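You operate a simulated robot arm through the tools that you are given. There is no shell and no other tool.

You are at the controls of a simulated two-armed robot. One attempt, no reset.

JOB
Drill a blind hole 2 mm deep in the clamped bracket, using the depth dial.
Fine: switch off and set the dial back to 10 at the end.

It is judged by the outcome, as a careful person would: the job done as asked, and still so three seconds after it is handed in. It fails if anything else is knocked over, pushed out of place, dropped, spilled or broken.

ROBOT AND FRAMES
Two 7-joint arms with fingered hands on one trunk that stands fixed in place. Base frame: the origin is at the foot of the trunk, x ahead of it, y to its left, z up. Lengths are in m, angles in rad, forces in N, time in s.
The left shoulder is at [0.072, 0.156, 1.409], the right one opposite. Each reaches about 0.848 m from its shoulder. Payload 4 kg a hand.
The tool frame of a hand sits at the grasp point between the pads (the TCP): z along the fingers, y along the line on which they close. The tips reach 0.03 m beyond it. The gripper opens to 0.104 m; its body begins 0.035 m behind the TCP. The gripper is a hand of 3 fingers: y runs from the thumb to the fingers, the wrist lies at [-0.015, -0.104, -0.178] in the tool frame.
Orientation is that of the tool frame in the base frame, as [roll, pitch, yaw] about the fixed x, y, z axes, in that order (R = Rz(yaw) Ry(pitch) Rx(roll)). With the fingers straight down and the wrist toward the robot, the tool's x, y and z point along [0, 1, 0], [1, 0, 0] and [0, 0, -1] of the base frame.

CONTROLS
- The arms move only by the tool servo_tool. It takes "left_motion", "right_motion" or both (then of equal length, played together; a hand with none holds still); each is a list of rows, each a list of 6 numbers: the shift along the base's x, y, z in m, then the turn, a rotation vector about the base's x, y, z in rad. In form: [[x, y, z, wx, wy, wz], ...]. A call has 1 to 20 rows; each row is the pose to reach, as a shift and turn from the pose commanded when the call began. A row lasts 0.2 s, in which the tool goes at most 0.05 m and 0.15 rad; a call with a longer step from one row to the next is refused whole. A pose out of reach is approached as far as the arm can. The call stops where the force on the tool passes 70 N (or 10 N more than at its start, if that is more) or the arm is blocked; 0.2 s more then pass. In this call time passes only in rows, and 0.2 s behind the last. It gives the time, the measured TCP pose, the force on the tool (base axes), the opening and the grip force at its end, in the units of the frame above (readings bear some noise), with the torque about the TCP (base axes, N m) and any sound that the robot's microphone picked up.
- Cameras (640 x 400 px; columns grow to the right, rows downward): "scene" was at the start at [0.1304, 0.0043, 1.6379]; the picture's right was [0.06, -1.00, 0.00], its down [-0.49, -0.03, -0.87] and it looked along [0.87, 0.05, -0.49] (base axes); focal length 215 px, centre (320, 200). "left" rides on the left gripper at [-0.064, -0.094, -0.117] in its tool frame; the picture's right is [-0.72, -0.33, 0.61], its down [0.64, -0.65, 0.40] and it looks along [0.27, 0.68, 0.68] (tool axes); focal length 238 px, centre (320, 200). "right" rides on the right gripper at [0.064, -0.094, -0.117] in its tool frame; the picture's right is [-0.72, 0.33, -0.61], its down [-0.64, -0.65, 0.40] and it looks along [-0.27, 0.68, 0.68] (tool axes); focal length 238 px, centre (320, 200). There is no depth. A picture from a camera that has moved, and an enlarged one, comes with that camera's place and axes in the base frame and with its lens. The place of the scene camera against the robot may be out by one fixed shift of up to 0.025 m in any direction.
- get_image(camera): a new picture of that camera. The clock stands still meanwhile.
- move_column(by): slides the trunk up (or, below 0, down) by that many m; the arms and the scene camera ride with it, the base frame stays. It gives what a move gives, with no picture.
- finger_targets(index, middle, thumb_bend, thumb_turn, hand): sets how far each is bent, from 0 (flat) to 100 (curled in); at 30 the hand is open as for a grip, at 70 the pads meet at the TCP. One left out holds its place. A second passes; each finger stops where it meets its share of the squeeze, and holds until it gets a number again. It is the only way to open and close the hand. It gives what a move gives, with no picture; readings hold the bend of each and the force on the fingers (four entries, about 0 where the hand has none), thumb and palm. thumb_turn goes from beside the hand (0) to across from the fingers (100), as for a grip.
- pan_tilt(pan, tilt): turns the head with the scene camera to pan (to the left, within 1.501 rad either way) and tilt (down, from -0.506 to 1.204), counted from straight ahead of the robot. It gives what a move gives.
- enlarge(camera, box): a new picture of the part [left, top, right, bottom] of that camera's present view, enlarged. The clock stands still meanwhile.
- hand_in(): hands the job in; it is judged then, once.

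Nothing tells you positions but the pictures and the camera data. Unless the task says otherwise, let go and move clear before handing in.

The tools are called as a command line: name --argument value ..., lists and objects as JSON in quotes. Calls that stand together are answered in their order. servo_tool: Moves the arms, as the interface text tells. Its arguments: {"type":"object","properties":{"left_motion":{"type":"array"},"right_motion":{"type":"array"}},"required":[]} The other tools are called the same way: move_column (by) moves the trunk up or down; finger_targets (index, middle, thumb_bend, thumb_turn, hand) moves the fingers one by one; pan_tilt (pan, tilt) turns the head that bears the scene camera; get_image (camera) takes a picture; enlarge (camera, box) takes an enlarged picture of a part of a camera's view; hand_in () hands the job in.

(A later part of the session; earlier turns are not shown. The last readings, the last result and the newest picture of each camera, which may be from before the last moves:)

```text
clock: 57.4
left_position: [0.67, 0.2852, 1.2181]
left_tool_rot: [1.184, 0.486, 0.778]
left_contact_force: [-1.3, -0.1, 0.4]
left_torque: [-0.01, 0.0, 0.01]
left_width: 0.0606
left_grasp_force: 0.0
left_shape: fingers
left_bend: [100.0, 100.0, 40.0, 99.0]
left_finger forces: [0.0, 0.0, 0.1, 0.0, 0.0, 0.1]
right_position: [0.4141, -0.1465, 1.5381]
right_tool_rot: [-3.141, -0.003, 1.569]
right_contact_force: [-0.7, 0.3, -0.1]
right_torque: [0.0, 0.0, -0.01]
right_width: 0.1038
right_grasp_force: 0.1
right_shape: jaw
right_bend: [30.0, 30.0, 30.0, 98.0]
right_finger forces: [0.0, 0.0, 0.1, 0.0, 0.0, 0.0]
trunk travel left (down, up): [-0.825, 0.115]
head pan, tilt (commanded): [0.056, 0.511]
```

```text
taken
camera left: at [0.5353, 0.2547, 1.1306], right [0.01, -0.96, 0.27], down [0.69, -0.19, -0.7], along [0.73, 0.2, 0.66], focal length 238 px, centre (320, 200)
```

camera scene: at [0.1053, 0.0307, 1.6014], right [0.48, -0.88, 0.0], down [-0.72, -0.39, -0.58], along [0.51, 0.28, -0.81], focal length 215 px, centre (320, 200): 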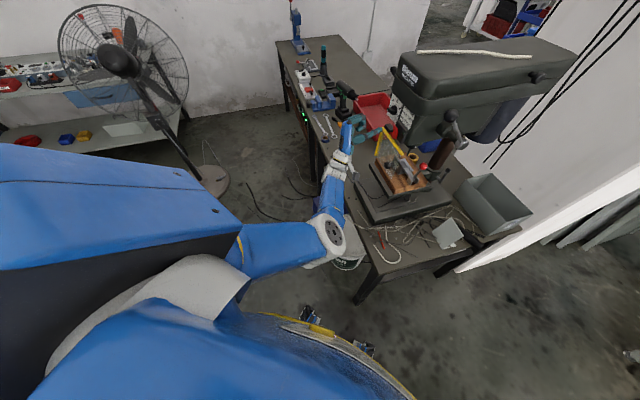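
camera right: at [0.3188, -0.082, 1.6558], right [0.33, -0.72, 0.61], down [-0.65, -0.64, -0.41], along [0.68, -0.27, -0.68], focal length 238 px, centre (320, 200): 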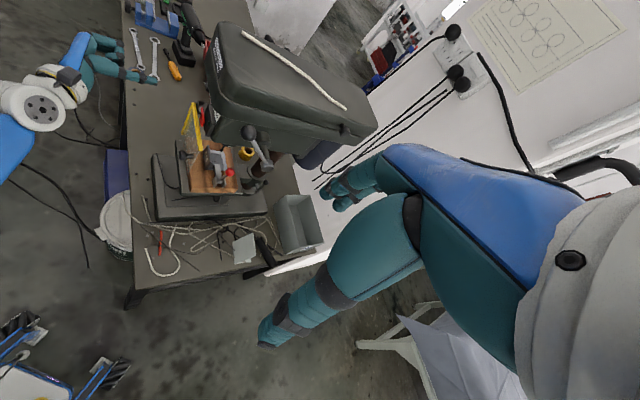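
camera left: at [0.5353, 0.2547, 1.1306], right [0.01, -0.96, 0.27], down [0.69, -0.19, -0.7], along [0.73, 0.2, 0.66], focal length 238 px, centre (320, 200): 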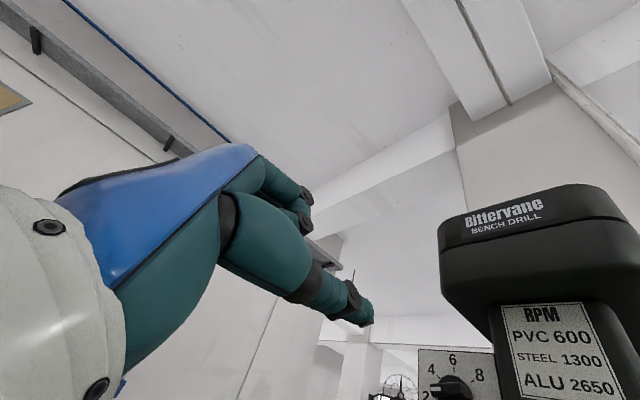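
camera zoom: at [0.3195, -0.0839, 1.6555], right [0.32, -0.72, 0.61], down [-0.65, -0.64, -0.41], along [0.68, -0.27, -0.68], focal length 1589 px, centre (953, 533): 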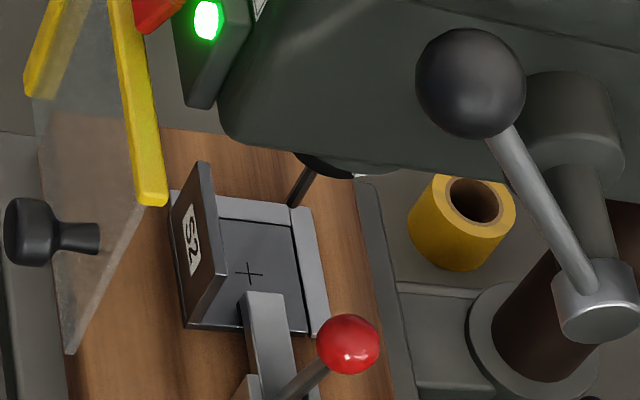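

The bit is directly above the cross, with a gap of roughly 5–6 cm, so the lever needs a long pull. I'll lower the trunk for better reach with the right hand, raising the left hand first so it stays high and clear.

servo_tool --left_motion '[[-0.01, 0.01, 0.05, 0, 0, 0], [-0.02, 0.02, 0.1, 0, 0, 0], [-0.03, 0.03, 0.14, 0, 0, 0]]'

move_column --by -0.2

get_image --camera "scene"

get_image --camera "right"

get_image --camera "left"

```text
refused: row 1 steps farther than a row can; nothing moved
```

```text
clock: 59.6
left_position: [0.6698, 0.2857, 1.0177]
left_tool_rot: [1.185, 0.486, 0.781]
left_contact_force: [0.2, -0.1, 0.5]
left_torque: [0.0, -0.02, -0.01]
left_width: 0.0601
left_grasp_force: 0.2
left_shape: fingers
left_bend: [100.0, 100.0, 40.0, 99.0]
left_finger forces: [0.1, 0.0, 0.0, 0.0, 0.1, 0.1]
right_position: [0.4139, -0.1466, 1.3394]
right_tool_rot: [3.14, 0.0, 1.571]
right_contact_force: [-1.0, 0.1, 0.1]
right_torque: [-0.01, -0.02, -0.01]
right_width: 0.1037
right_grasp_force: 0.0
right_shape: jaw
right_bend: [30.0, 30.0, 30.0, 98.0]
right_finger forces: [0.0, 0.0, 0.0, 0.0, 0.1, 0.0]
trunk travel left (down, up): [-0.625, 0.315]
head pan, tilt (commanded): [0.056, 0.511]
```

```text
taken
camera scene: at [0.1312, 0.0028, 1.4378], right [0.06, -1.0, 0.0], down [-0.49, -0.03, -0.87], along [0.87, 0.05, -0.49], focal length 215 px, centre (320, 200)
```

scene: 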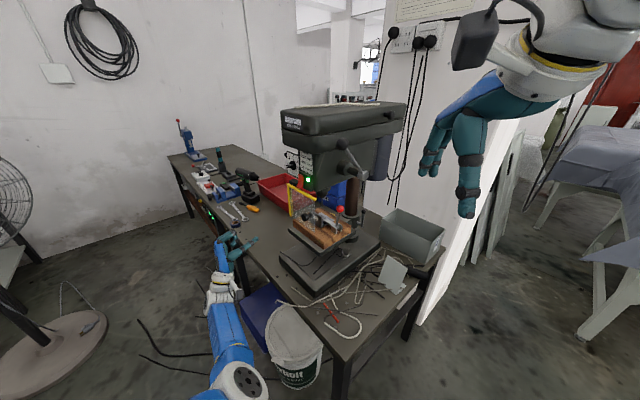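

```text
taken
camera right: at [0.3196, -0.0839, 1.4555], right [0.33, -0.72, 0.61], down [-0.65, -0.64, -0.41], along [0.68, -0.27, -0.68], focal length 238 px, centre (320, 200)
```

right: 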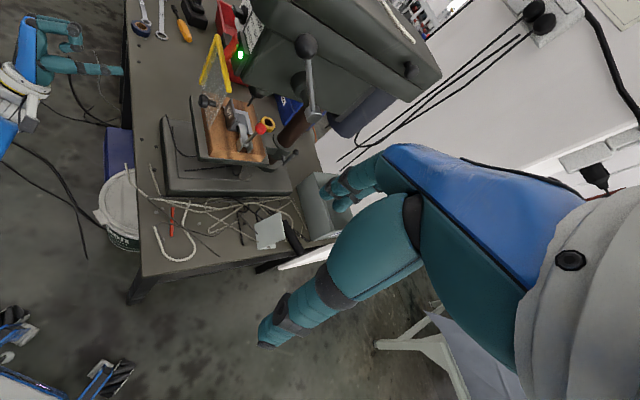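

```text
taken
camera left: at [0.5357, 0.2551, 0.9311], right [0.01, -0.96, 0.27], down [0.69, -0.19, -0.7], along [0.72, 0.2, 0.66], focal length 238 px, centre (320, 200)
```

left: 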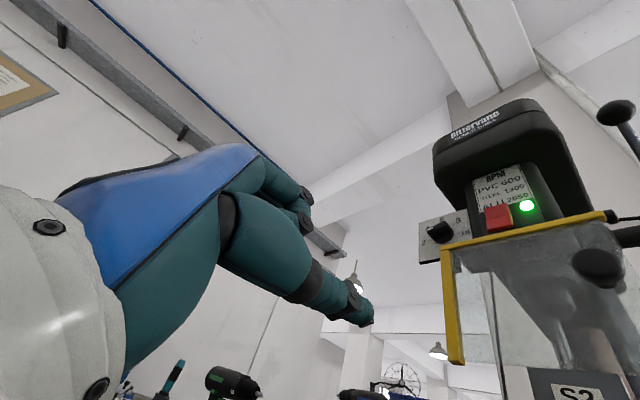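

The trunk is lower and nothing was touched. Now I'll bring the right hand to a standoff on the near side of the lever's ball (ball ≈ (0.680, −0.023, 1.304)), fingers pointing along the lever axis.

servo_tool --right_motion '[[0.0165, 0.0035, -0.0032, 0.0871, -0.1135, 0.0186], [0.0329, 0.0071, -0.0064, 0.1743, -0.2271, 0.0373], [0.0494, 0.0106, -0.0095, 0.2614, -0.3406, 0.0559], [0.0658, 0.0142, -0.0127, 0.3486, -0.4542, 0.0745], [0.0823, 0.0177, -0.0159, 0.4357, -0.5677, 0.0932], [0.0987, 0.0213, -0.0191, 0.5229, -0.6813, 0.1118], [0.1152, 0.0248, -0.0223, 0.61, -0.7948, 0.1305], [0.1316, 0.0284, -0.0255, 0.6972, -0.9084, 0.1491], [0.1481, 0.0319, -0.0286, 0.7843, -1.0219, 0.1677], [0.1645, 0.0355, -0.0318, 0.8715, -1.1355, 0.1864], [0.181, 0.039, -0.035, 0.9586, -1.249, 0.205]]'

get_image --camera "right"

get_image --camera "scene"

```text
clock: 62.0
left_position: [0.6684, 0.2887, 1.0173]
left_tool_rot: [1.183, 0.485, 0.778]
left_contact_force: [1.0, 0.5, -0.2]
left_torque: [0.0, -0.02, 0.01]
left_width: 0.0605
left_grasp_force: 0.0
left_shape: fingers
left_bend: [100.0, 100.0, 40.0, 99.0]
left_finger forces: [0.0, 0.1, 0.1, 0.1, 0.0, 0.1]
right_position: [0.5963, -0.1052, 1.3044]
right_tool_rot: [1.57, -0.524, 2.355]
right_contact_force: [-0.9, 0.5, -0.8]
right_torque: [0.01, 0.0, 0.0]
right_width: 0.1033
right_grasp_force: 0.1
right_shape: jaw
right_bend: [30.0, 30.0, 30.0, 98.0]
right_finger forces: [0.0, 0.0, 0.0, 0.0, 0.1, 0.0]
trunk travel left (down, up): [-0.625, 0.315]
head pan, tilt (commanded): [0.056, 0.511]
```

```text
taken
camera right: at [0.4402, -0.1154, 1.254], right [0.12, -0.99, -0.08], down [0.45, 0.12, -0.89], along [0.89, 0.07, 0.46], focal length 238 px, centre (320, 200)
```

right: 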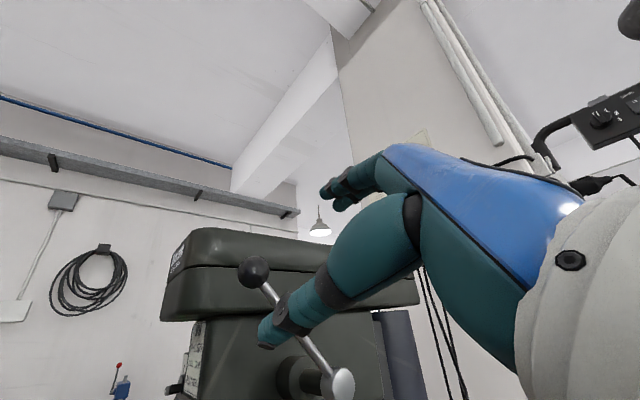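

```text
taken
camera scene: at [0.1316, 0.0071, 1.4378], right [0.06, -1.0, 0.0], down [-0.49, -0.03, -0.87], along [0.87, 0.05, -0.49], focal length 215 px, centre (320, 200)
```

scene: 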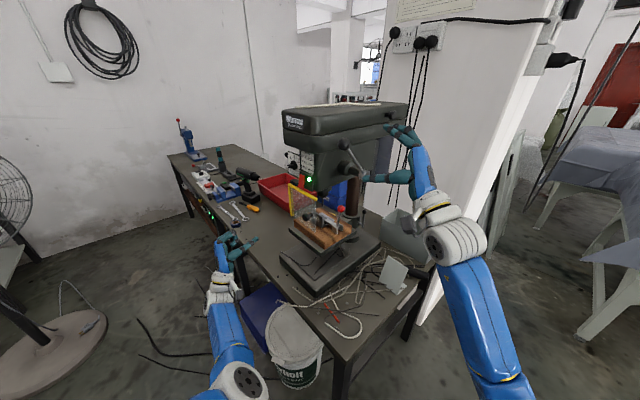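

The right hand is aligned; ball and hub positions agree with my estimate. I'll advance so that the thumb and fingers straddle the ball.

servo_tool --right_motion '[[0.02, 0.02, 0, 0, 0, 0], [0.04, 0.04, 0, 0, 0, 0], [0.06, 0.06, 0, 0, 0, 0], [0.07, 0.07, 0, 0, 0, 0]]'

get_image --camera "right"

enlarge --camera "scene" --box '[300, 90, 430, 200]'

```text
clock: 63.0
left_position: [0.6689, 0.2867, 1.0174]
left_tool_rot: [1.185, 0.486, 0.781]
left_contact_force: [0.2, -0.9, 0.4]
left_torque: [0.0, 0.03, -0.02]
left_width: 0.0605
left_grasp_force: 0.1
left_shape: fingers
left_bend: [100.0, 100.0, 40.0, 99.0]
left_finger forces: [0.1, 0.1, 0.0, 0.0, 0.1, 0.0]
right_position: [0.6638, -0.0364, 1.3045]
right_tool_rot: [1.57, -0.525, 2.355]
right_contact_force: [-0.9, 0.5, 0.2]
right_torque: [0.02, 0.04, 0.02]
right_width: 0.1034
right_grasp_force: 0.1
right_shape: jaw
right_bend: [30.0, 30.0, 30.0, 98.0]
right_finger forces: [0.1, 0.0, 0.1, 0.0, 0.1, 0.0]
trunk travel left (down, up): [-0.625, 0.315]
head pan, tilt (commanded): [0.056, 0.511]
```

```text
taken
camera right: at [0.5099, -0.0468, 1.2539], right [0.12, -0.99, -0.08], down [0.45, 0.13, -0.89], along [0.89, 0.07, 0.46], focal length 238 px, centre (320, 200)
```

right: 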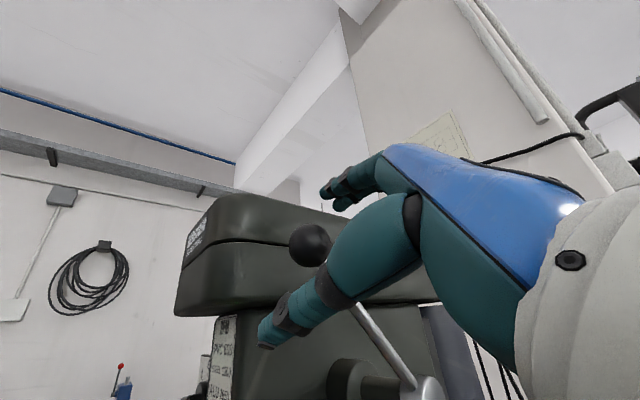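

```text
3.64 times, centred on (365, 145) of scene
camera zoom: at [0.1322, 0.0038, 1.4376], right [0.06, -1.0, 0.0], down [-0.49, -0.03, -0.87], along [0.87, 0.05, -0.49], focal length 780 px, centre (156, 400)
```

zoom: 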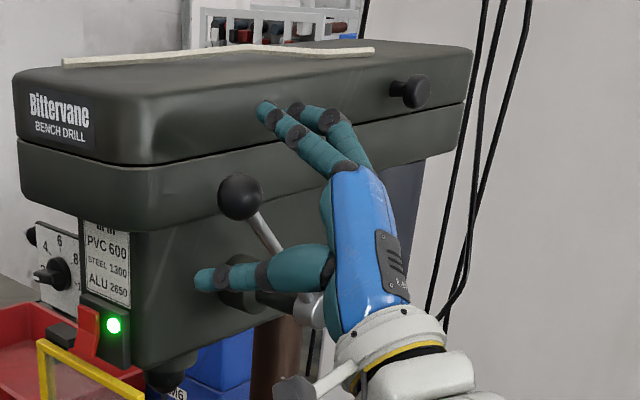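

The ball is well centred between thumb and fingers. I'll move in the last bit and close on the ball.

servo_tool --right_motion '[[0.005, 0.004, 0, 0, 0, 0], [0.011, 0.009, 0, 0, 0, 0]]'

finger_targets --hand "right" --index 52 --middle 52 --thumb_bend 52 --thumb_turn 100

get_image --camera "right"

enlarge --camera "scene" --box '[320, 100, 400, 180]'

```text
clock: 63.6
left_position: [0.6686, 0.287, 1.017]
left_tool_rot: [1.184, 0.487, 0.783]
left_contact_force: [0.1, 0.5, -0.3]
left_torque: [-0.02, -0.02, -0.02]
left_width: 0.0605
left_grasp_force: 0.0
left_shape: fingers
left_bend: [100.0, 100.0, 40.0, 99.0]
left_finger forces: [0.0, 0.0, 0.0, 0.1, 0.0, 0.0]
right_position: [0.6761, -0.0268, 1.3029]
right_tool_rot: [1.57, -0.525, 2.358]
right_contact_force: [0.3, 0.0, -0.7]
right_torque: [-0.01, 0.0, 0.01]
right_width: 0.1036
right_grasp_force: 0.1
right_shape: jaw
right_bend: [30.0, 30.0, 30.0, 98.0]
right_finger forces: [0.1, 0.1, 0.0, 0.0, 0.0, 0.1]
trunk travel left (down, up): [-0.625, 0.315]
head pan, tilt (commanded): [0.056, 0.511]
```

```text
clock: 64.6
left_position: [0.67, 0.287, 1.017]
left_tool_rot: [1.184, 0.485, 0.779]
left_contact_force: [-0.3, 0.1, 0.6]
left_torque: [-0.01, 0.05, 0.03]
left_width: 0.0605
left_grasp_force: 0.0
left_shape: fingers
left_bend: [100.0, 100.0, 40.0, 99.0]
left_finger forces: [0.0, 0.0, 0.0, 0.1, 0.0, 0.1]
right_position: [0.6765, -0.0272, 1.3049]
right_tool_rot: [1.569, -0.524, 2.358]
right_contact_force: [0.7, -0.6, -0.6]
right_torque: [0.01, 0.0, 0.01]
right_width: 0.0473
right_grasp_force: 0.0
right_shape: fingers
right_bend: [52.0, 52.0, 52.0, 100.0]
right_finger forces: [0.0, 0.0, 0.0, 0.0, 0.1, 0.0]
trunk travel left (down, up): [-0.625, 0.315]
head pan, tilt (commanded): [0.056, 0.511]
```

```text
taken
camera right: at [0.521, -0.038, 1.2542], right [0.12, -0.99, -0.08], down [0.45, 0.13, -0.89], along [0.89, 0.07, 0.46], focal length 238 px, centre (320, 200)
```

right: 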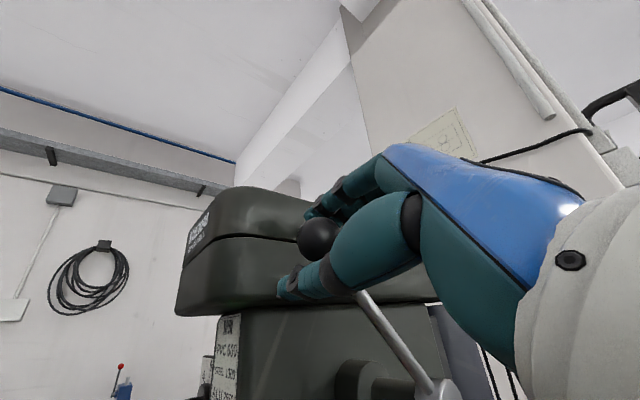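

```text
5.00 times, centred on (360, 140) of scene
camera zoom: at [0.1318, 0.004, 1.4377], right [0.06, -1.0, 0.0], down [-0.49, -0.03, -0.87], along [0.87, 0.05, -0.49], focal length 1073 px, centre (120, 500)
```

zoom: 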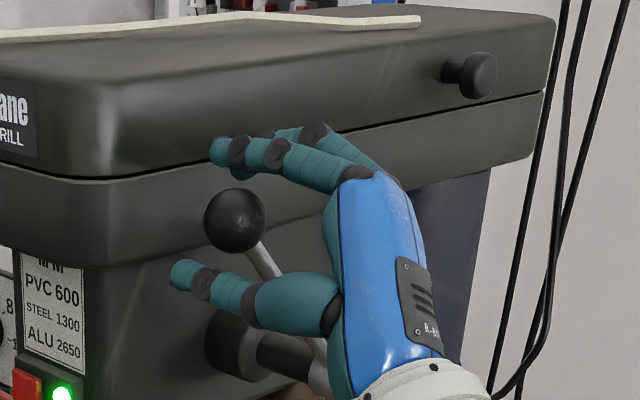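

The digits straddle the ball. I'll close to grip it.

finger_targets --hand "right" --index 62 --middle 62 --thumb_bend 62 --thumb_turn 100

get_image --camera "right"

enlarge --camera "scene" --box '[320, 100, 400, 180]'

```text
clock: 65.6
left_position: [0.6688, 0.2862, 1.0183]
left_tool_rot: [1.185, 0.485, 0.783]
left_contact_force: [-0.5, 1.1, 0.5]
left_torque: [0.03, 0.01, 0.0]
left_width: 0.0606
left_grasp_force: 0.0
left_shape: fingers
left_bend: [100.0, 100.0, 40.0, 99.0]
left_finger forces: [0.0, 0.1, 0.0, 0.1, 0.0, 0.1]
right_position: [0.6753, -0.0274, 1.3034]
right_tool_rot: [1.57, -0.526, 2.357]
right_contact_force: [0.3, 0.2, 0.2]
right_torque: [-0.01, 0.02, 0.01]
right_width: 0.0225
right_grasp_force: 0.5
right_shape: fingers
right_bend: [62.0, 62.0, 61.0, 100.0]
right_finger forces: [0.1, 0.1, 0.0, 0.0, 0.5, 0.0]
trunk travel left (down, up): [-0.625, 0.315]
head pan, tilt (commanded): [0.056, 0.511]
```

```text
taken
camera right: at [0.521, -0.038, 1.2542], right [0.12, -0.99, -0.08], down [0.45, 0.13, -0.89], along [0.89, 0.07, 0.46], focal length 238 px, centre (320, 200)
```

right: 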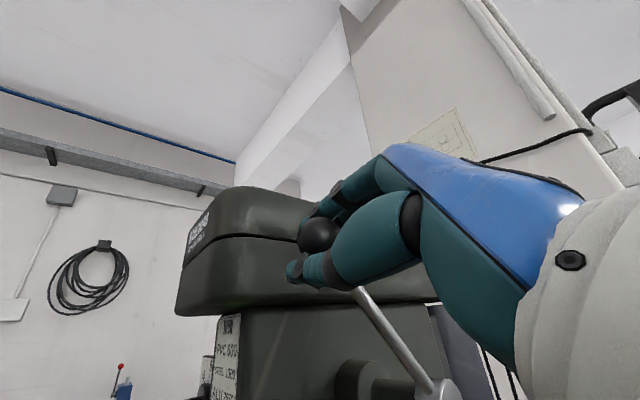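

```text
5.00 times, centred on (360, 140) of scene
camera zoom: at [0.1319, 0.0041, 1.4377], right [0.06, -1.0, 0.0], down [-0.49, -0.03, -0.87], along [0.87, 0.05, -0.49], focal length 1073 px, centre (120, 500)
```

zoom: 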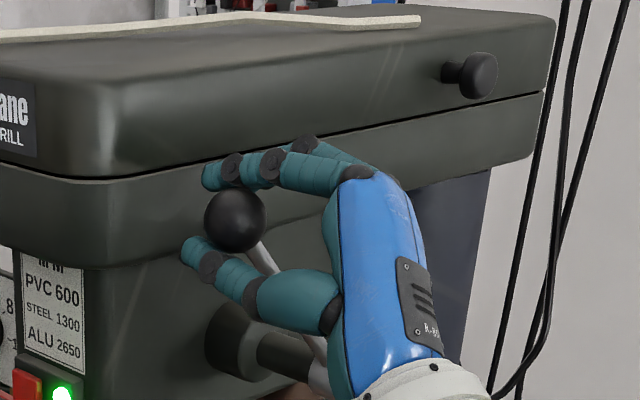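

The digits closed past the ball with almost no force, so the ball may be off to one side of the pads. I'll look closely.

enlarge --camera "right" --box '[270, 190, 370, 300]'

enlarge --camera "scene" --box '[335, 120, 375, 160]'

```text
3.64 times, centred on (320, 245) of right
camera zoom: at [0.521, -0.038, 1.2542], right [0.12, -0.99, -0.08], down [0.45, 0.13, -0.89], along [0.89, 0.07, 0.46], focal length 867 px, centre (320, 36)
```

zoom: 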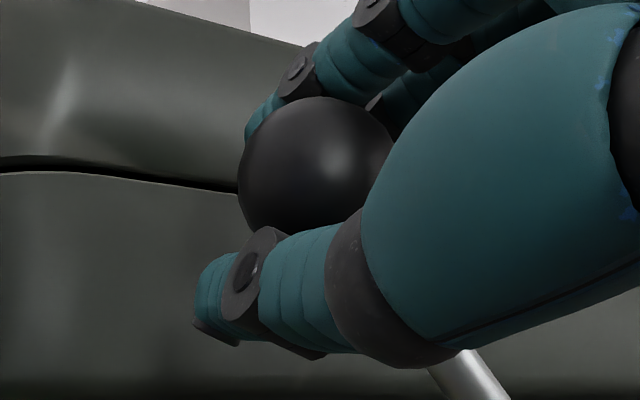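

```text
10.00 times, centred on (355, 140) of scene
camera zoom: at [0.1319, 0.0041, 1.4377], right [0.06, -1.0, 0.0], down [-0.49, -0.03, -0.87], along [0.87, 0.05, -0.49], focal length 2146 px, centre (-30, 800)
```

zoom: 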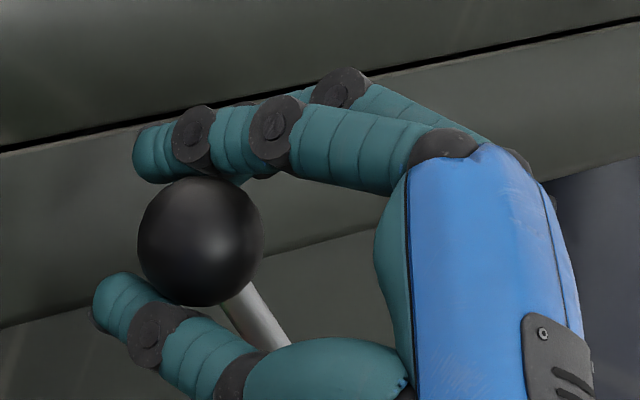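

The ball is between the digits but not squeezed yet; I'll close further until they meet it.

finger_targets --hand "right" --index 75 --middle 75 --thumb_bend 72 --thumb_turn 100

enlarge --camera "right" --box '[270, 190, 370, 300]'

enlarge --camera "scene" --box '[335, 120, 375, 160]'

```text
clock: 66.6
left_position: [0.6706, 0.2885, 1.0158]
left_tool_rot: [1.184, 0.488, 0.78]
left_contact_force: [0.2, 0.1, 0.1]
left_torque: [0.0, -0.01, 0.01]
left_width: 0.0604
left_grasp_force: 0.1
left_shape: fingers
left_bend: [100.0, 100.0, 40.0, 99.0]
left_finger forces: [0.1, 0.0, 0.1, 0.0, 0.0, 0.0]
right_position: [0.6777, -0.0242, 1.3034]
right_tool_rot: [1.573, -0.526, 2.354]
right_contact_force: [5.7, 5.1, 1.2]
right_torque: [-0.04, 0.01, 0.06]
right_width: 0.0118
right_grasp_force: 16.8
right_shape: fingers
right_bend: [73.0, 73.0, 66.0, 100.0]
right_finger forces: [13.3, 7.4, 0.0, 0.0, 13.2, 0.0]
trunk travel left (down, up): [-0.625, 0.315]
head pan, tilt (commanded): [0.056, 0.511]
```

```text
3.64 times, centred on (320, 245) of right
camera zoom: at [0.5223, -0.0356, 1.2537], right [0.12, -0.99, -0.08], down [0.45, 0.12, -0.89], along [0.89, 0.07, 0.46], focal length 867 px, centre (320, 36)
```

zoom: 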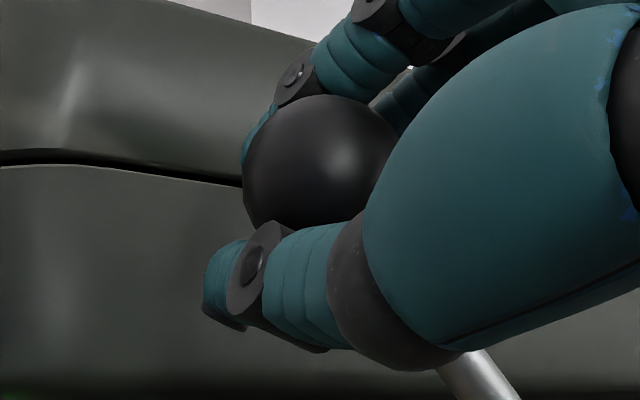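

```text
10.00 times, centred on (355, 140) of scene
camera zoom: at [0.1339, 0.0069, 1.4375], right [0.06, -1.0, 0.0], down [-0.49, -0.03, -0.87], along [0.87, 0.05, -0.49], focal length 2146 px, centre (-30, 800)
```

zoom: 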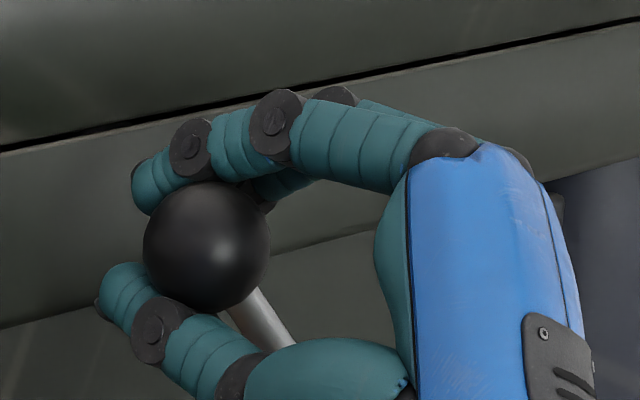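

The ball is gripped (about 17 N). I'll now pull the lever forward and down along its arc, first about 20°, watching forces.

servo_tool --right_motion '[[-0.007, 0.007, -0.0097, 0, 0, 0], [-0.0129, 0.0129, -0.0194, 0, 0, 0], [-0.0182, 0.0182, -0.0299, 0, 0, 0], [-0.0228, 0.0228, -0.0409, 0, 0, 0]]'

enlarge --camera "scene" --box '[270, 110, 430, 250]'

get_image --camera "right"

```text
clock: 67.6
left_position: [0.6703, 0.2885, 1.0164]
left_tool_rot: [1.184, 0.489, 0.78]
left_contact_force: [0.3, 1.0, 0.0]
left_torque: [0.0, -0.01, 0.01]
left_width: 0.0604
left_grasp_force: 0.0
left_shape: fingers
left_bend: [100.0, 100.0, 40.0, 99.0]
left_finger forces: [0.0, 0.0, 0.0, 0.0, 0.0, 0.0]
right_position: [0.6542, -0.0023, 1.2604]
right_tool_rot: [1.573, -0.523, 2.355]
right_contact_force: [7.2, 7.3, 2.8]
right_torque: [-0.21, -0.24, 0.07]
right_width: 0.0132
right_grasp_force: 16.6
right_shape: fingers
right_bend: [73.0, 73.0, 66.0, 100.0]
right_finger forces: [14.4, 6.4, 0.1, 0.0, 11.8, 0.0]
trunk travel left (down, up): [-0.625, 0.315]
head pan, tilt (commanded): [0.056, 0.511]
```

```text
2.86 times, centred on (350, 180) of scene
camera zoom: at [0.134, 0.0088, 1.4375], right [0.06, -1.0, 0.0], down [-0.49, -0.03, -0.87], along [0.87, 0.05, -0.49], focal length 613 px, centre (234, 257)
```

zoom: 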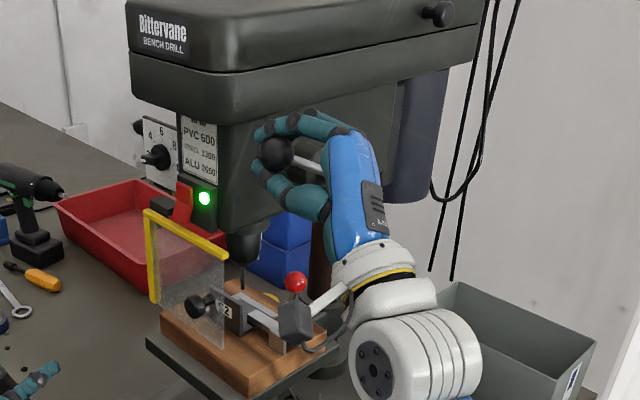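

```text
taken
camera right: at [0.4992, -0.0124, 1.212], right [0.12, -0.99, -0.08], down [0.45, 0.12, -0.89], along [0.89, 0.07, 0.46], focal length 238 px, centre (320, 200)
```

right: 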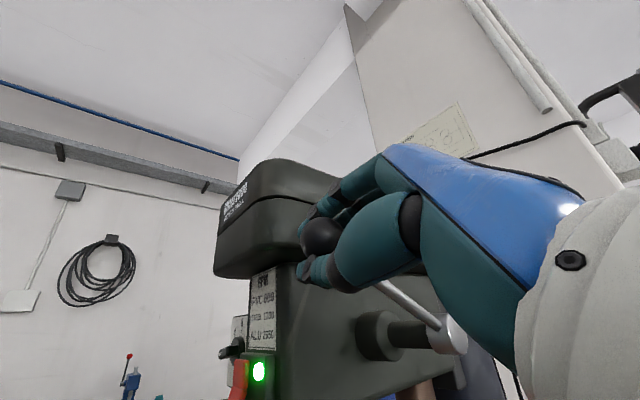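

The lever follows easily. Let me see how far the bit has come down.

enlarge --camera "scene" --box '[310, 180, 370, 230]'

get_image --camera "left"

```text
8.00 times, centred on (340, 205) of scene
camera zoom: at [0.134, 0.0088, 1.4375], right [0.06, -1.0, 0.0], down [-0.49, -0.03, -0.87], along [0.87, 0.05, -0.49], focal length 1717 px, centre (160, 160)
```

zoom: 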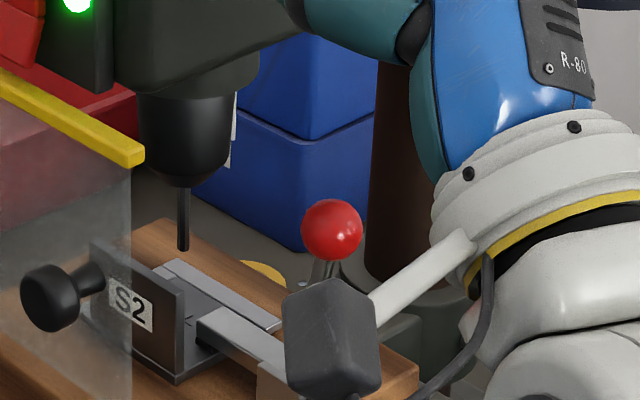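

```text
taken
camera left: at [0.5369, 0.2582, 0.9294], right [0.01, -0.96, 0.28], down [0.69, -0.19, -0.7], along [0.73, 0.2, 0.66], focal length 238 px, centre (320, 200)
```

left: 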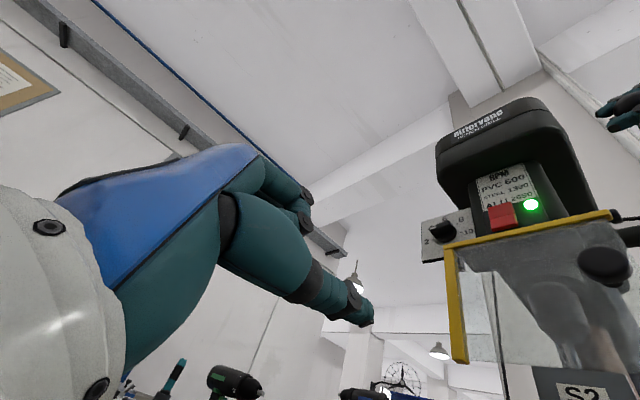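

The bit has come down perhaps 16 mm for 20° of lever. I'll continue another 20° along the arc.

servo_tool --right_motion '[[-0.0039, 0.0039, -0.0116, 0, 0, 0], [-0.0071, 0.0071, -0.0236, 0, 0, 0], [-0.0095, 0.0095, -0.0359, 0, 0, 0], [-0.0112, 0.0112, -0.0486, 0, 0, 0]]'

enlarge --camera "scene" --box '[310, 180, 370, 230]'

enlarge --camera "scene" --box '[270, 110, 430, 250]'

```text
clock: 68.6
left_position: [0.6718, 0.2893, 1.0156]
left_tool_rot: [1.182, 0.489, 0.78]
left_contact_force: [-0.8, 0.3, 0.0]
left_torque: [0.03, -0.02, 0.0]
left_width: 0.0604
left_grasp_force: 0.2
left_shape: fingers
left_bend: [100.0, 100.0, 40.0, 99.0]
left_finger forces: [0.1, 0.1, 0.0, 0.0, 0.1, 0.1]
right_position: [0.6442, 0.0085, 1.2126]
right_tool_rot: [1.573, -0.523, 2.355]
right_contact_force: [10.2, 9.9, 4.7]
right_torque: [-0.2, -0.25, 0.04]
right_width: 0.0132
right_grasp_force: 16.6
right_shape: fingers
right_bend: [73.0, 73.0, 66.0, 100.0]
right_finger forces: [15.3, 6.5, 0.1, 0.0, 11.8, 0.0]
trunk travel left (down, up): [-0.625, 0.315]
head pan, tilt (commanded): [0.056, 0.511]
```

```text
8.00 times, centred on (340, 205) of scene
camera zoom: at [0.1348, 0.0095, 1.4374], right [0.06, -1.0, 0.0], down [-0.49, -0.03, -0.87], along [0.87, 0.05, -0.49], focal length 1717 px, centre (160, 160)
```

zoom: 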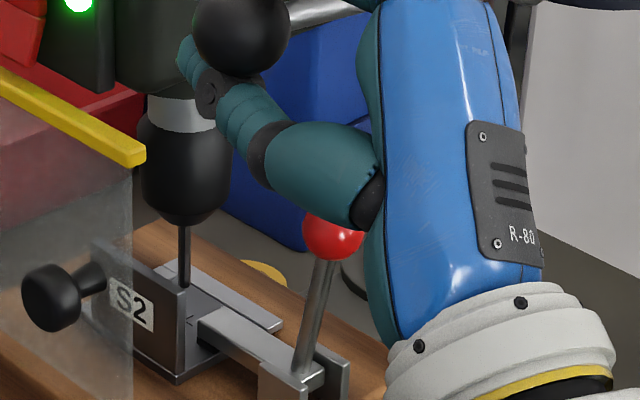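

```text
2.86 times, centred on (350, 180) of scene
camera zoom: at [0.1348, 0.0095, 1.4374], right [0.06, -1.0, 0.0], down [-0.49, -0.03, -0.87], along [0.87, 0.05, -0.49], focal length 613 px, centre (234, 257)
```

zoom: 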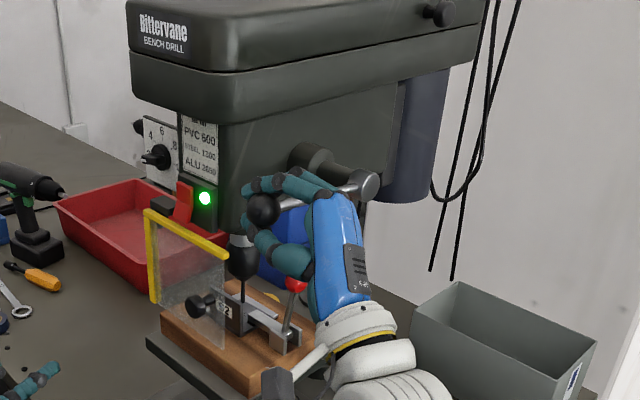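

The bit is about 15–17 mm above the bracket and moving ~1 mm per degree. I'll continue 10° more, then go slowly.

servo_tool --right_motion '[[-0.0004, 0.0004, -0.0051, 0, 0, 0], [-0.0008, 0.0008, -0.0102, 0, 0, 0], [-0.0009, 0.0009, -0.0153, 0, 0, 0], [-0.001, 0.001, -0.0205, 0, 0, 0]]'

enlarge --camera "scene" --box '[310, 180, 370, 230]'

```text
clock: 69.6
left_position: [0.671, 0.2882, 1.0157]
left_tool_rot: [1.183, 0.49, 0.779]
left_contact_force: [0.5, -0.5, -0.8]
left_torque: [0.0, 0.0, 0.01]
left_width: 0.0603
left_grasp_force: 0.0
left_shape: fingers
left_bend: [100.0, 100.0, 40.0, 99.0]
left_finger forces: [0.0, 0.0, 0.1, 0.0, 0.0, 0.0]
right_position: [0.6423, 0.0109, 1.1927]
right_tool_rot: [1.573, -0.525, 2.356]
right_contact_force: [11.1, 10.2, 4.6]
right_torque: [-0.21, -0.3, 0.04]
right_width: 0.013
right_grasp_force: 17.4
right_shape: fingers
right_bend: [73.0, 73.0, 66.0, 100.0]
right_finger forces: [15.9, 7.5, 0.0, 0.0, 11.7, 0.0]
trunk travel left (down, up): [-0.625, 0.315]
head pan, tilt (commanded): [0.056, 0.511]
```

```text
8.00 times, centred on (340, 205) of scene
camera zoom: at [0.1348, 0.0097, 1.4374], right [0.06, -1.0, 0.0], down [-0.49, -0.03, -0.87], along [0.87, 0.05, -0.49], focal length 1717 px, centre (160, 160)
```

zoom: 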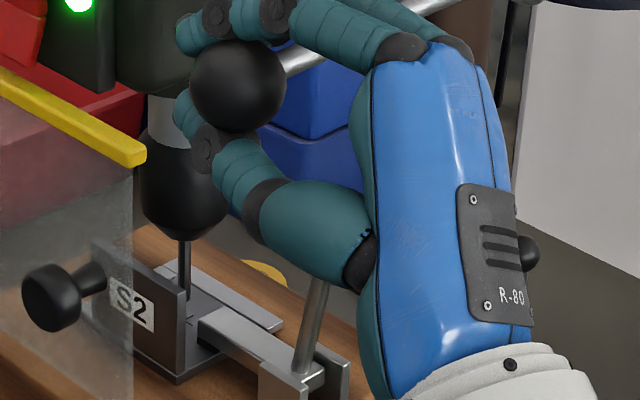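

Lever about horizontal; roughly 7–8 mm to go to the surface. I'll feed more slowly now.

servo_tool --right_motion '[[0, 0, -0.0013, 0, 0, 0], [0, 0, -0.0026, 0, 0, 0], [0, 0, -0.0038, 0, 0, 0], [0.0001, -0.0001, -0.0051, 0, 0, 0], [0.0001, -0.0001, -0.0064, 0, 0, 0], [0.0002, -0.0002, -0.0077, 0, 0, 0]]'

enlarge --camera "scene" --box '[310, 190, 350, 230]'

```text
clock: 71.0
left_position: [0.6705, 0.2879, 1.0158]
left_tool_rot: [1.183, 0.489, 0.78]
left_contact_force: [-0.5, 0.9, -0.3]
left_torque: [0.01, -0.01, 0.01]
left_width: 0.0604
left_grasp_force: 0.0
left_shape: fingers
left_bend: [100.0, 100.0, 40.0, 99.0]
left_finger forces: [0.1, 0.1, 0.0, 0.0, 0.0, 0.0]
right_position: [0.6428, 0.0092, 1.1847]
right_tool_rot: [1.573, -0.524, 2.356]
right_contact_force: [10.5, 10.7, 4.2]
right_torque: [-0.18, -0.3, 0.04]
right_width: 0.013
right_grasp_force: 17.5
right_shape: fingers
right_bend: [73.0, 73.0, 66.0, 100.0]
right_finger forces: [15.9, 7.5, 0.0, 0.0, 11.5, 0.0]
trunk travel left (down, up): [-0.625, 0.315]
head pan, tilt (commanded): [0.056, 0.511]
```

```text
10.00 times, centred on (330, 210) of scene
camera zoom: at [0.1345, 0.0096, 1.4374], right [0.06, -1.0, 0.0], down [-0.49, -0.03, -0.87], along [0.87, 0.05, -0.49], focal length 2146 px, centre (220, 100)
```

zoom: 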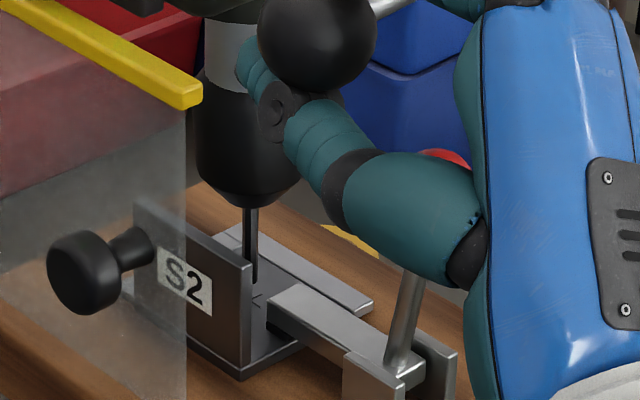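

The tip is about 5–6 mm above the surface. I'll feed at half a degree per row.

servo_tool --right_motion '[[0, 0, -0.0013, 0, 0, 0], [0.0001, -0.0001, -0.0026, 0, 0, 0], [0.0002, -0.0002, -0.0038, 0, 0, 0], [0.0003, -0.0003, -0.0051, 0, 0, 0], [0.0003, -0.0003, -0.0064, 0, 0, 0], [0.0004, -0.0004, -0.0077, 0, 0, 0], [0.0005, -0.0005, -0.0089, 0, 0, 0]]'

enlarge --camera "scene" --box '[310, 190, 350, 230]'

```text
clock: 72.6
left_position: [0.6705, 0.2895, 1.0154]
left_tool_rot: [1.183, 0.49, 0.782]
left_contact_force: [0.1, -0.1, 0.2]
left_torque: [0.01, -0.01, 0.01]
left_width: 0.0605
left_grasp_force: 0.0
left_shape: fingers
left_bend: [100.0, 100.0, 40.0, 99.0]
left_finger forces: [0.0, 0.0, 0.0, 0.1, 0.0, 0.0]
right_position: [0.6439, 0.0106, 1.1744]
right_tool_rot: [1.574, -0.524, 2.355]
right_contact_force: [11.5, 11.0, 5.1]
right_torque: [-0.19, -0.29, 0.06]
right_width: 0.0129
right_grasp_force: 17.9
right_shape: fingers
right_bend: [73.0, 73.0, 66.0, 100.0]
right_finger forces: [16.4, 8.1, 0.1, 0.0, 11.4, 0.1]
trunk travel left (down, up): [-0.625, 0.315]
head pan, tilt (commanded): [0.056, 0.511]
```

```text
10.00 times, centred on (330, 210) of scene
camera zoom: at [0.1348, 0.01, 1.4374], right [0.06, -1.0, 0.0], down [-0.49, -0.03, -0.87], along [0.87, 0.05, -0.49], focal length 2146 px, centre (220, 100)
```

zoom: 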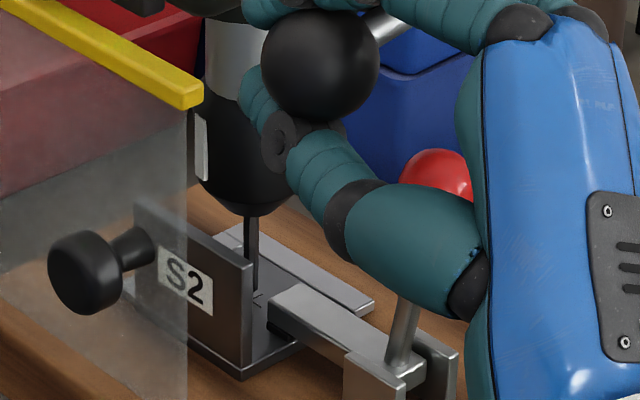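

The bit nearly touches the cross and the chuck is turning. I'll keep feeding in small steps, watching for drilling force and the stop.

servo_tool --right_motion '[[0.0001, -0.0001, -0.0008, 0, 0, 0], [0.0001, -0.0001, -0.0016, 0, 0, 0], [0.0002, -0.0002, -0.0024, 0, 0, 0], [0.0002, -0.0002, -0.0032, 0, 0, 0], [0.0003, -0.0003, -0.004, 0, 0, 0], [0.0004, -0.0004, -0.0048, 0, 0, 0]]'

enlarge --camera "scene" --box '[320, 200, 350, 225]'

```text
clock: 74.0
left_position: [0.671, 0.29, 1.016]
left_tool_rot: [1.183, 0.49, 0.779]
left_contact_force: [-0.5, 0.5, -0.4]
left_torque: [0.0, 0.03, 0.01]
left_width: 0.0603
left_grasp_force: 0.0
left_shape: fingers
left_bend: [100.0, 100.0, 40.0, 99.0]
left_finger forces: [0.0, 0.0, 0.1, 0.1, 0.0, 0.0]
right_position: [0.6439, 0.0096, 1.1714]
right_tool_rot: [1.573, -0.525, 2.357]
right_contact_force: [11.7, 12.0, 5.1]
right_torque: [-0.22, -0.3, 0.05]
right_width: 0.0128
right_grasp_force: 18.0
right_shape: fingers
right_bend: [73.0, 73.0, 66.0, 100.0]
right_finger forces: [16.6, 7.9, 0.0, 0.0, 11.5, 0.0]
trunk travel left (down, up): [-0.625, 0.315]
head pan, tilt (commanded): [0.056, 0.511]
```

```text
16.00 times, centred on (335, 212) of scene
camera zoom: at [0.1346, 0.0104, 1.4374], right [0.06, -1.0, 0.0], down [-0.49, -0.03, -0.87], along [0.87, 0.05, -0.49], focal length 3433 px, centre (80, 0)
```

zoom: 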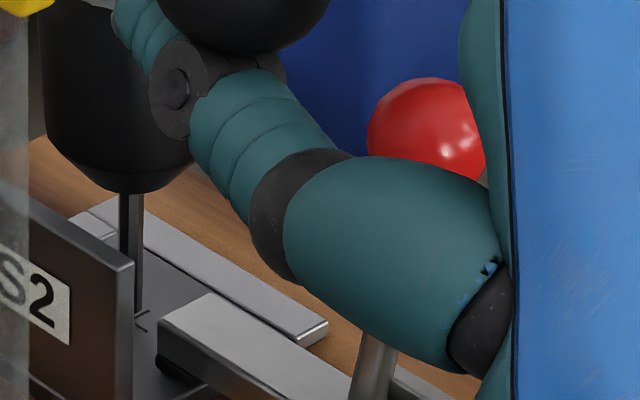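

servo_tool --right_motion '[[0.0001, -0.0001, -0.0008, 0, 0, 0], [0.0001, -0.0001, -0.0016, 0, 0, 0], [0.0002, -0.0002, -0.0024, 0, 0, 0], [0.0003, -0.0003, -0.0032, 0, 0, 0], [0.0004, -0.0004, -0.004, 0, 0, 0]]'

enlarge --camera "scene" --box '[320, 200, 350, 225]'

```text
clock: 75.2
left_position: [0.6712, 0.2897, 1.016]
left_tool_rot: [1.183, 0.489, 0.78]
left_contact_force: [0.2, -0.3, -0.3]
left_torque: [0.01, 0.01, 0.02]
left_width: 0.0604
left_grasp_force: 0.1
left_shape: fingers
left_bend: [100.0, 100.0, 40.0, 99.0]
left_finger forces: [0.2, 0.0, 0.0, 0.1, 0.1, 0.0]
right_position: [0.6454, 0.0084, 1.1681]
right_tool_rot: [1.573, -0.523, 2.356]
right_contact_force: [11.2, 10.2, 3.7]
right_torque: [-0.21, -0.31, 0.07]
right_width: 0.013
right_grasp_force: 18.3
right_shape: fingers
right_bend: [73.0, 73.0, 66.0, 100.0]
right_finger forces: [16.4, 8.0, 0.0, 0.0, 11.5, 0.1]
trunk travel left (down, up): [-0.625, 0.315]
head pan, tilt (commanded): [0.056, 0.511]
```

```text
16.00 times, centred on (335, 212) of scene
camera zoom: at [0.1344, 0.0102, 1.4374], right [0.06, -1.0, 0.0], down [-0.49, -0.03, -0.87], along [0.87, 0.05, -0.49], focal length 3433 px, centre (80, 0)
```

zoom: 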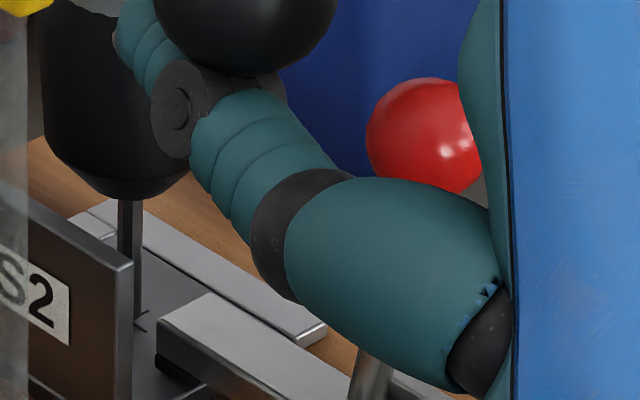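

servo_tool --right_motion '[[0.0001, -0.0001, -0.0008, 0, 0, 0], [0.0001, -0.0001, -0.0016, 0, 0, 0], [0.0002, -0.0002, -0.0024, 0, 0, 0], [0.0003, -0.0003, -0.0032, 0, 0, 0], [0.0004, -0.0004, -0.004, 0, 0, 0]]'

enlarge --camera "scene" --box '[320, 200, 350, 225]'

```text
clock: 76.4
left_position: [0.6695, 0.2887, 1.016]
left_tool_rot: [1.183, 0.489, 0.781]
left_contact_force: [0.7, -0.2, -0.1]
left_torque: [0.06, 0.0, -0.02]
left_width: 0.0602
left_grasp_force: 0.0
left_shape: fingers
left_bend: [100.0, 100.0, 40.0, 99.0]
left_finger forces: [0.1, 0.1, 0.0, 0.1, 0.1, 0.0]
right_position: [0.6441, 0.0084, 1.1623]
right_tool_rot: [1.574, -0.522, 2.353]
right_contact_force: [10.8, 11.6, 4.8]
right_torque: [-0.17, -0.33, 0.02]
right_width: 0.0131
right_grasp_force: 17.9
right_shape: fingers
right_bend: [73.0, 73.0, 66.0, 100.0]
right_finger forces: [16.5, 8.6, 0.0, 0.0, 11.2, 0.1]
trunk travel left (down, up): [-0.625, 0.315]
head pan, tilt (commanded): [0.056, 0.511]
```

```text
16.00 times, centred on (335, 212) of scene
camera zoom: at [0.1346, 0.01, 1.4374], right [0.06, -1.0, 0.0], down [-0.49, -0.03, -0.87], along [0.87, 0.05, -0.49], focal length 3433 px, centre (80, 0)
```

zoom: 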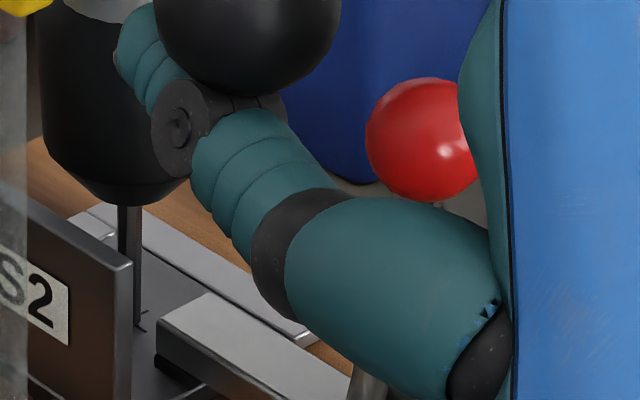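

servo_tool --right_motion '[[0.0001, -0.0001, -0.0008, 0, 0, 0], [0.0002, -0.0002, -0.0016, 0, 0, 0], [0.0003, -0.0003, -0.0024, 0, 0, 0], [0.0004, -0.0004, -0.0032, 0, 0, 0]]'

enlarge --camera "scene" --box '[320, 200, 350, 225]'

```text
clock: 77.4
left_position: [0.6706, 0.2902, 1.0143]
left_tool_rot: [1.183, 0.488, 0.781]
left_contact_force: [-0.4, -0.3, 0.4]
left_torque: [-0.02, -0.02, 0.01]
left_width: 0.0602
left_grasp_force: 0.0
left_shape: fingers
left_bend: [100.0, 100.0, 40.0, 99.0]
left_finger forces: [0.0, 0.0, 0.0, 0.0, 0.0, 0.0]
right_position: [0.6442, 0.0091, 1.161]
right_tool_rot: [1.572, -0.523, 2.355]
right_contact_force: [12.9, 12.7, 9.6]
right_torque: [-0.2, -0.3, 0.06]
right_width: 0.0123
right_grasp_force: 18.7
right_shape: fingers
right_bend: [73.0, 73.0, 66.0, 100.0]
right_finger forces: [19.1, 9.1, 0.1, 0.0, 9.7, 0.1]
trunk travel left (down, up): [-0.625, 0.315]
head pan, tilt (commanded): [0.056, 0.511]
```

```text
16.00 times, centred on (335, 212) of scene
camera zoom: at [0.134, 0.0103, 1.4376], right [0.06, -1.0, 0.0], down [-0.49, -0.03, -0.87], along [0.87, 0.05, -0.49], focal length 3433 px, centre (80, 0)
```

zoom: 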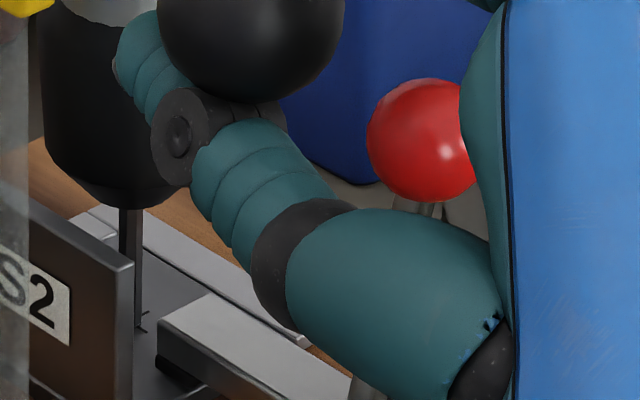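

The upward force is rising, so the bit is now cutting. I'll feed slowly.

servo_tool --right_motion '[[0, 0, -0.0005, 0, 0, 0], [0.0001, -0.0001, -0.001, 0, 0, 0], [0.0001, -0.0001, -0.0015, 0, 0, 0], [0.0002, -0.0002, -0.002, 0, 0, 0], [0.0002, -0.0002, -0.0025, 0, 0, 0]]'

enlarge --camera "scene" --box '[320, 200, 350, 225]'

```text
clock: 78.6
left_position: [0.6708, 0.2899, 1.0157]
left_tool_rot: [1.182, 0.488, 0.778]
left_contact_force: [0.7, -0.4, -0.1]
left_torque: [-0.02, 0.01, -0.02]
left_width: 0.0603
left_grasp_force: 0.1
left_shape: fingers
left_bend: [100.0, 100.0, 40.0, 99.0]
left_finger forces: [0.0, 0.1, 0.0, 0.0, 0.0, 0.0]
right_position: [0.645, 0.0083, 1.1585]
right_tool_rot: [1.571, -0.525, 2.358]
right_contact_force: [14.1, 13.2, 16.6]
right_torque: [-0.18, -0.32, 0.08]
right_width: 0.0114
right_grasp_force: 19.2
right_shape: fingers
right_bend: [73.0, 73.0, 67.0, 100.0]
right_finger forces: [20.8, 10.7, 0.0, 0.0, 7.2, 0.1]
trunk travel left (down, up): [-0.625, 0.315]
head pan, tilt (commanded): [0.056, 0.511]
```

```text
16.00 times, centred on (335, 212) of scene
camera zoom: at [0.1325, 0.0111, 1.4377], right [0.06, -1.0, 0.01], down [-0.49, -0.03, -0.87], along [0.87, 0.05, -0.49], focal length 3433 px, centre (80, 0)
```

zoom: 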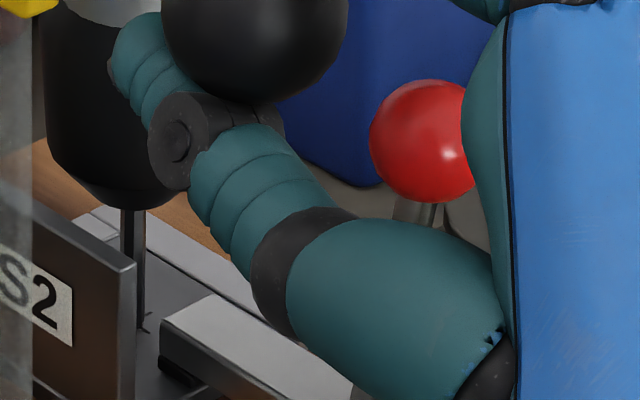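

servo_tool --right_motion '[[0, 0, -0.0005, 0, 0, 0], [0.0001, -0.0001, -0.001, 0, 0, 0], [0.0001, -0.0001, -0.0015, 0, 0, 0], [0.0002, -0.0002, -0.002, 0, 0, 0], [0.0002, -0.0002, -0.0025, 0, 0, 0]]'

enlarge --camera "scene" --box '[320, 200, 350, 225]'

```text
clock: 79.8
left_position: [0.6693, 0.2896, 1.0168]
left_tool_rot: [1.181, 0.49, 0.781]
left_contact_force: [-0.3, 0.1, -0.1]
left_torque: [-0.01, 0.0, 0.02]
left_width: 0.0602
left_grasp_force: 0.0
left_shape: fingers
left_bend: [100.0, 100.0, 40.0, 99.0]
left_finger forces: [0.0, 0.1, 0.0, 0.0, 0.1, 0.0]
right_position: [0.6423, 0.0097, 1.1567]
right_tool_rot: [1.57, -0.522, 2.359]
right_contact_force: [13.6, 14.5, 23.6]
right_torque: [-0.23, -0.33, 0.1]
right_width: 0.0116
right_grasp_force: 20.3
right_shape: fingers
right_bend: [73.0, 73.0, 67.0, 100.0]
right_finger forces: [22.1, 12.4, 0.0, 0.0, 5.9, 0.0]
trunk travel left (down, up): [-0.625, 0.315]
head pan, tilt (commanded): [0.056, 0.511]
```

```text
16.00 times, centred on (335, 212) of scene
camera zoom: at [0.1311, 0.0118, 1.4379], right [0.06, -1.0, 0.01], down [-0.49, -0.03, -0.87], along [0.87, 0.05, -0.49], focal length 3433 px, centre (80, 0)
```

zoom: 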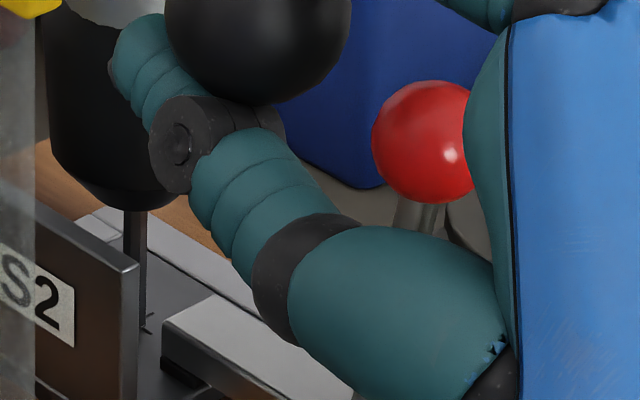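

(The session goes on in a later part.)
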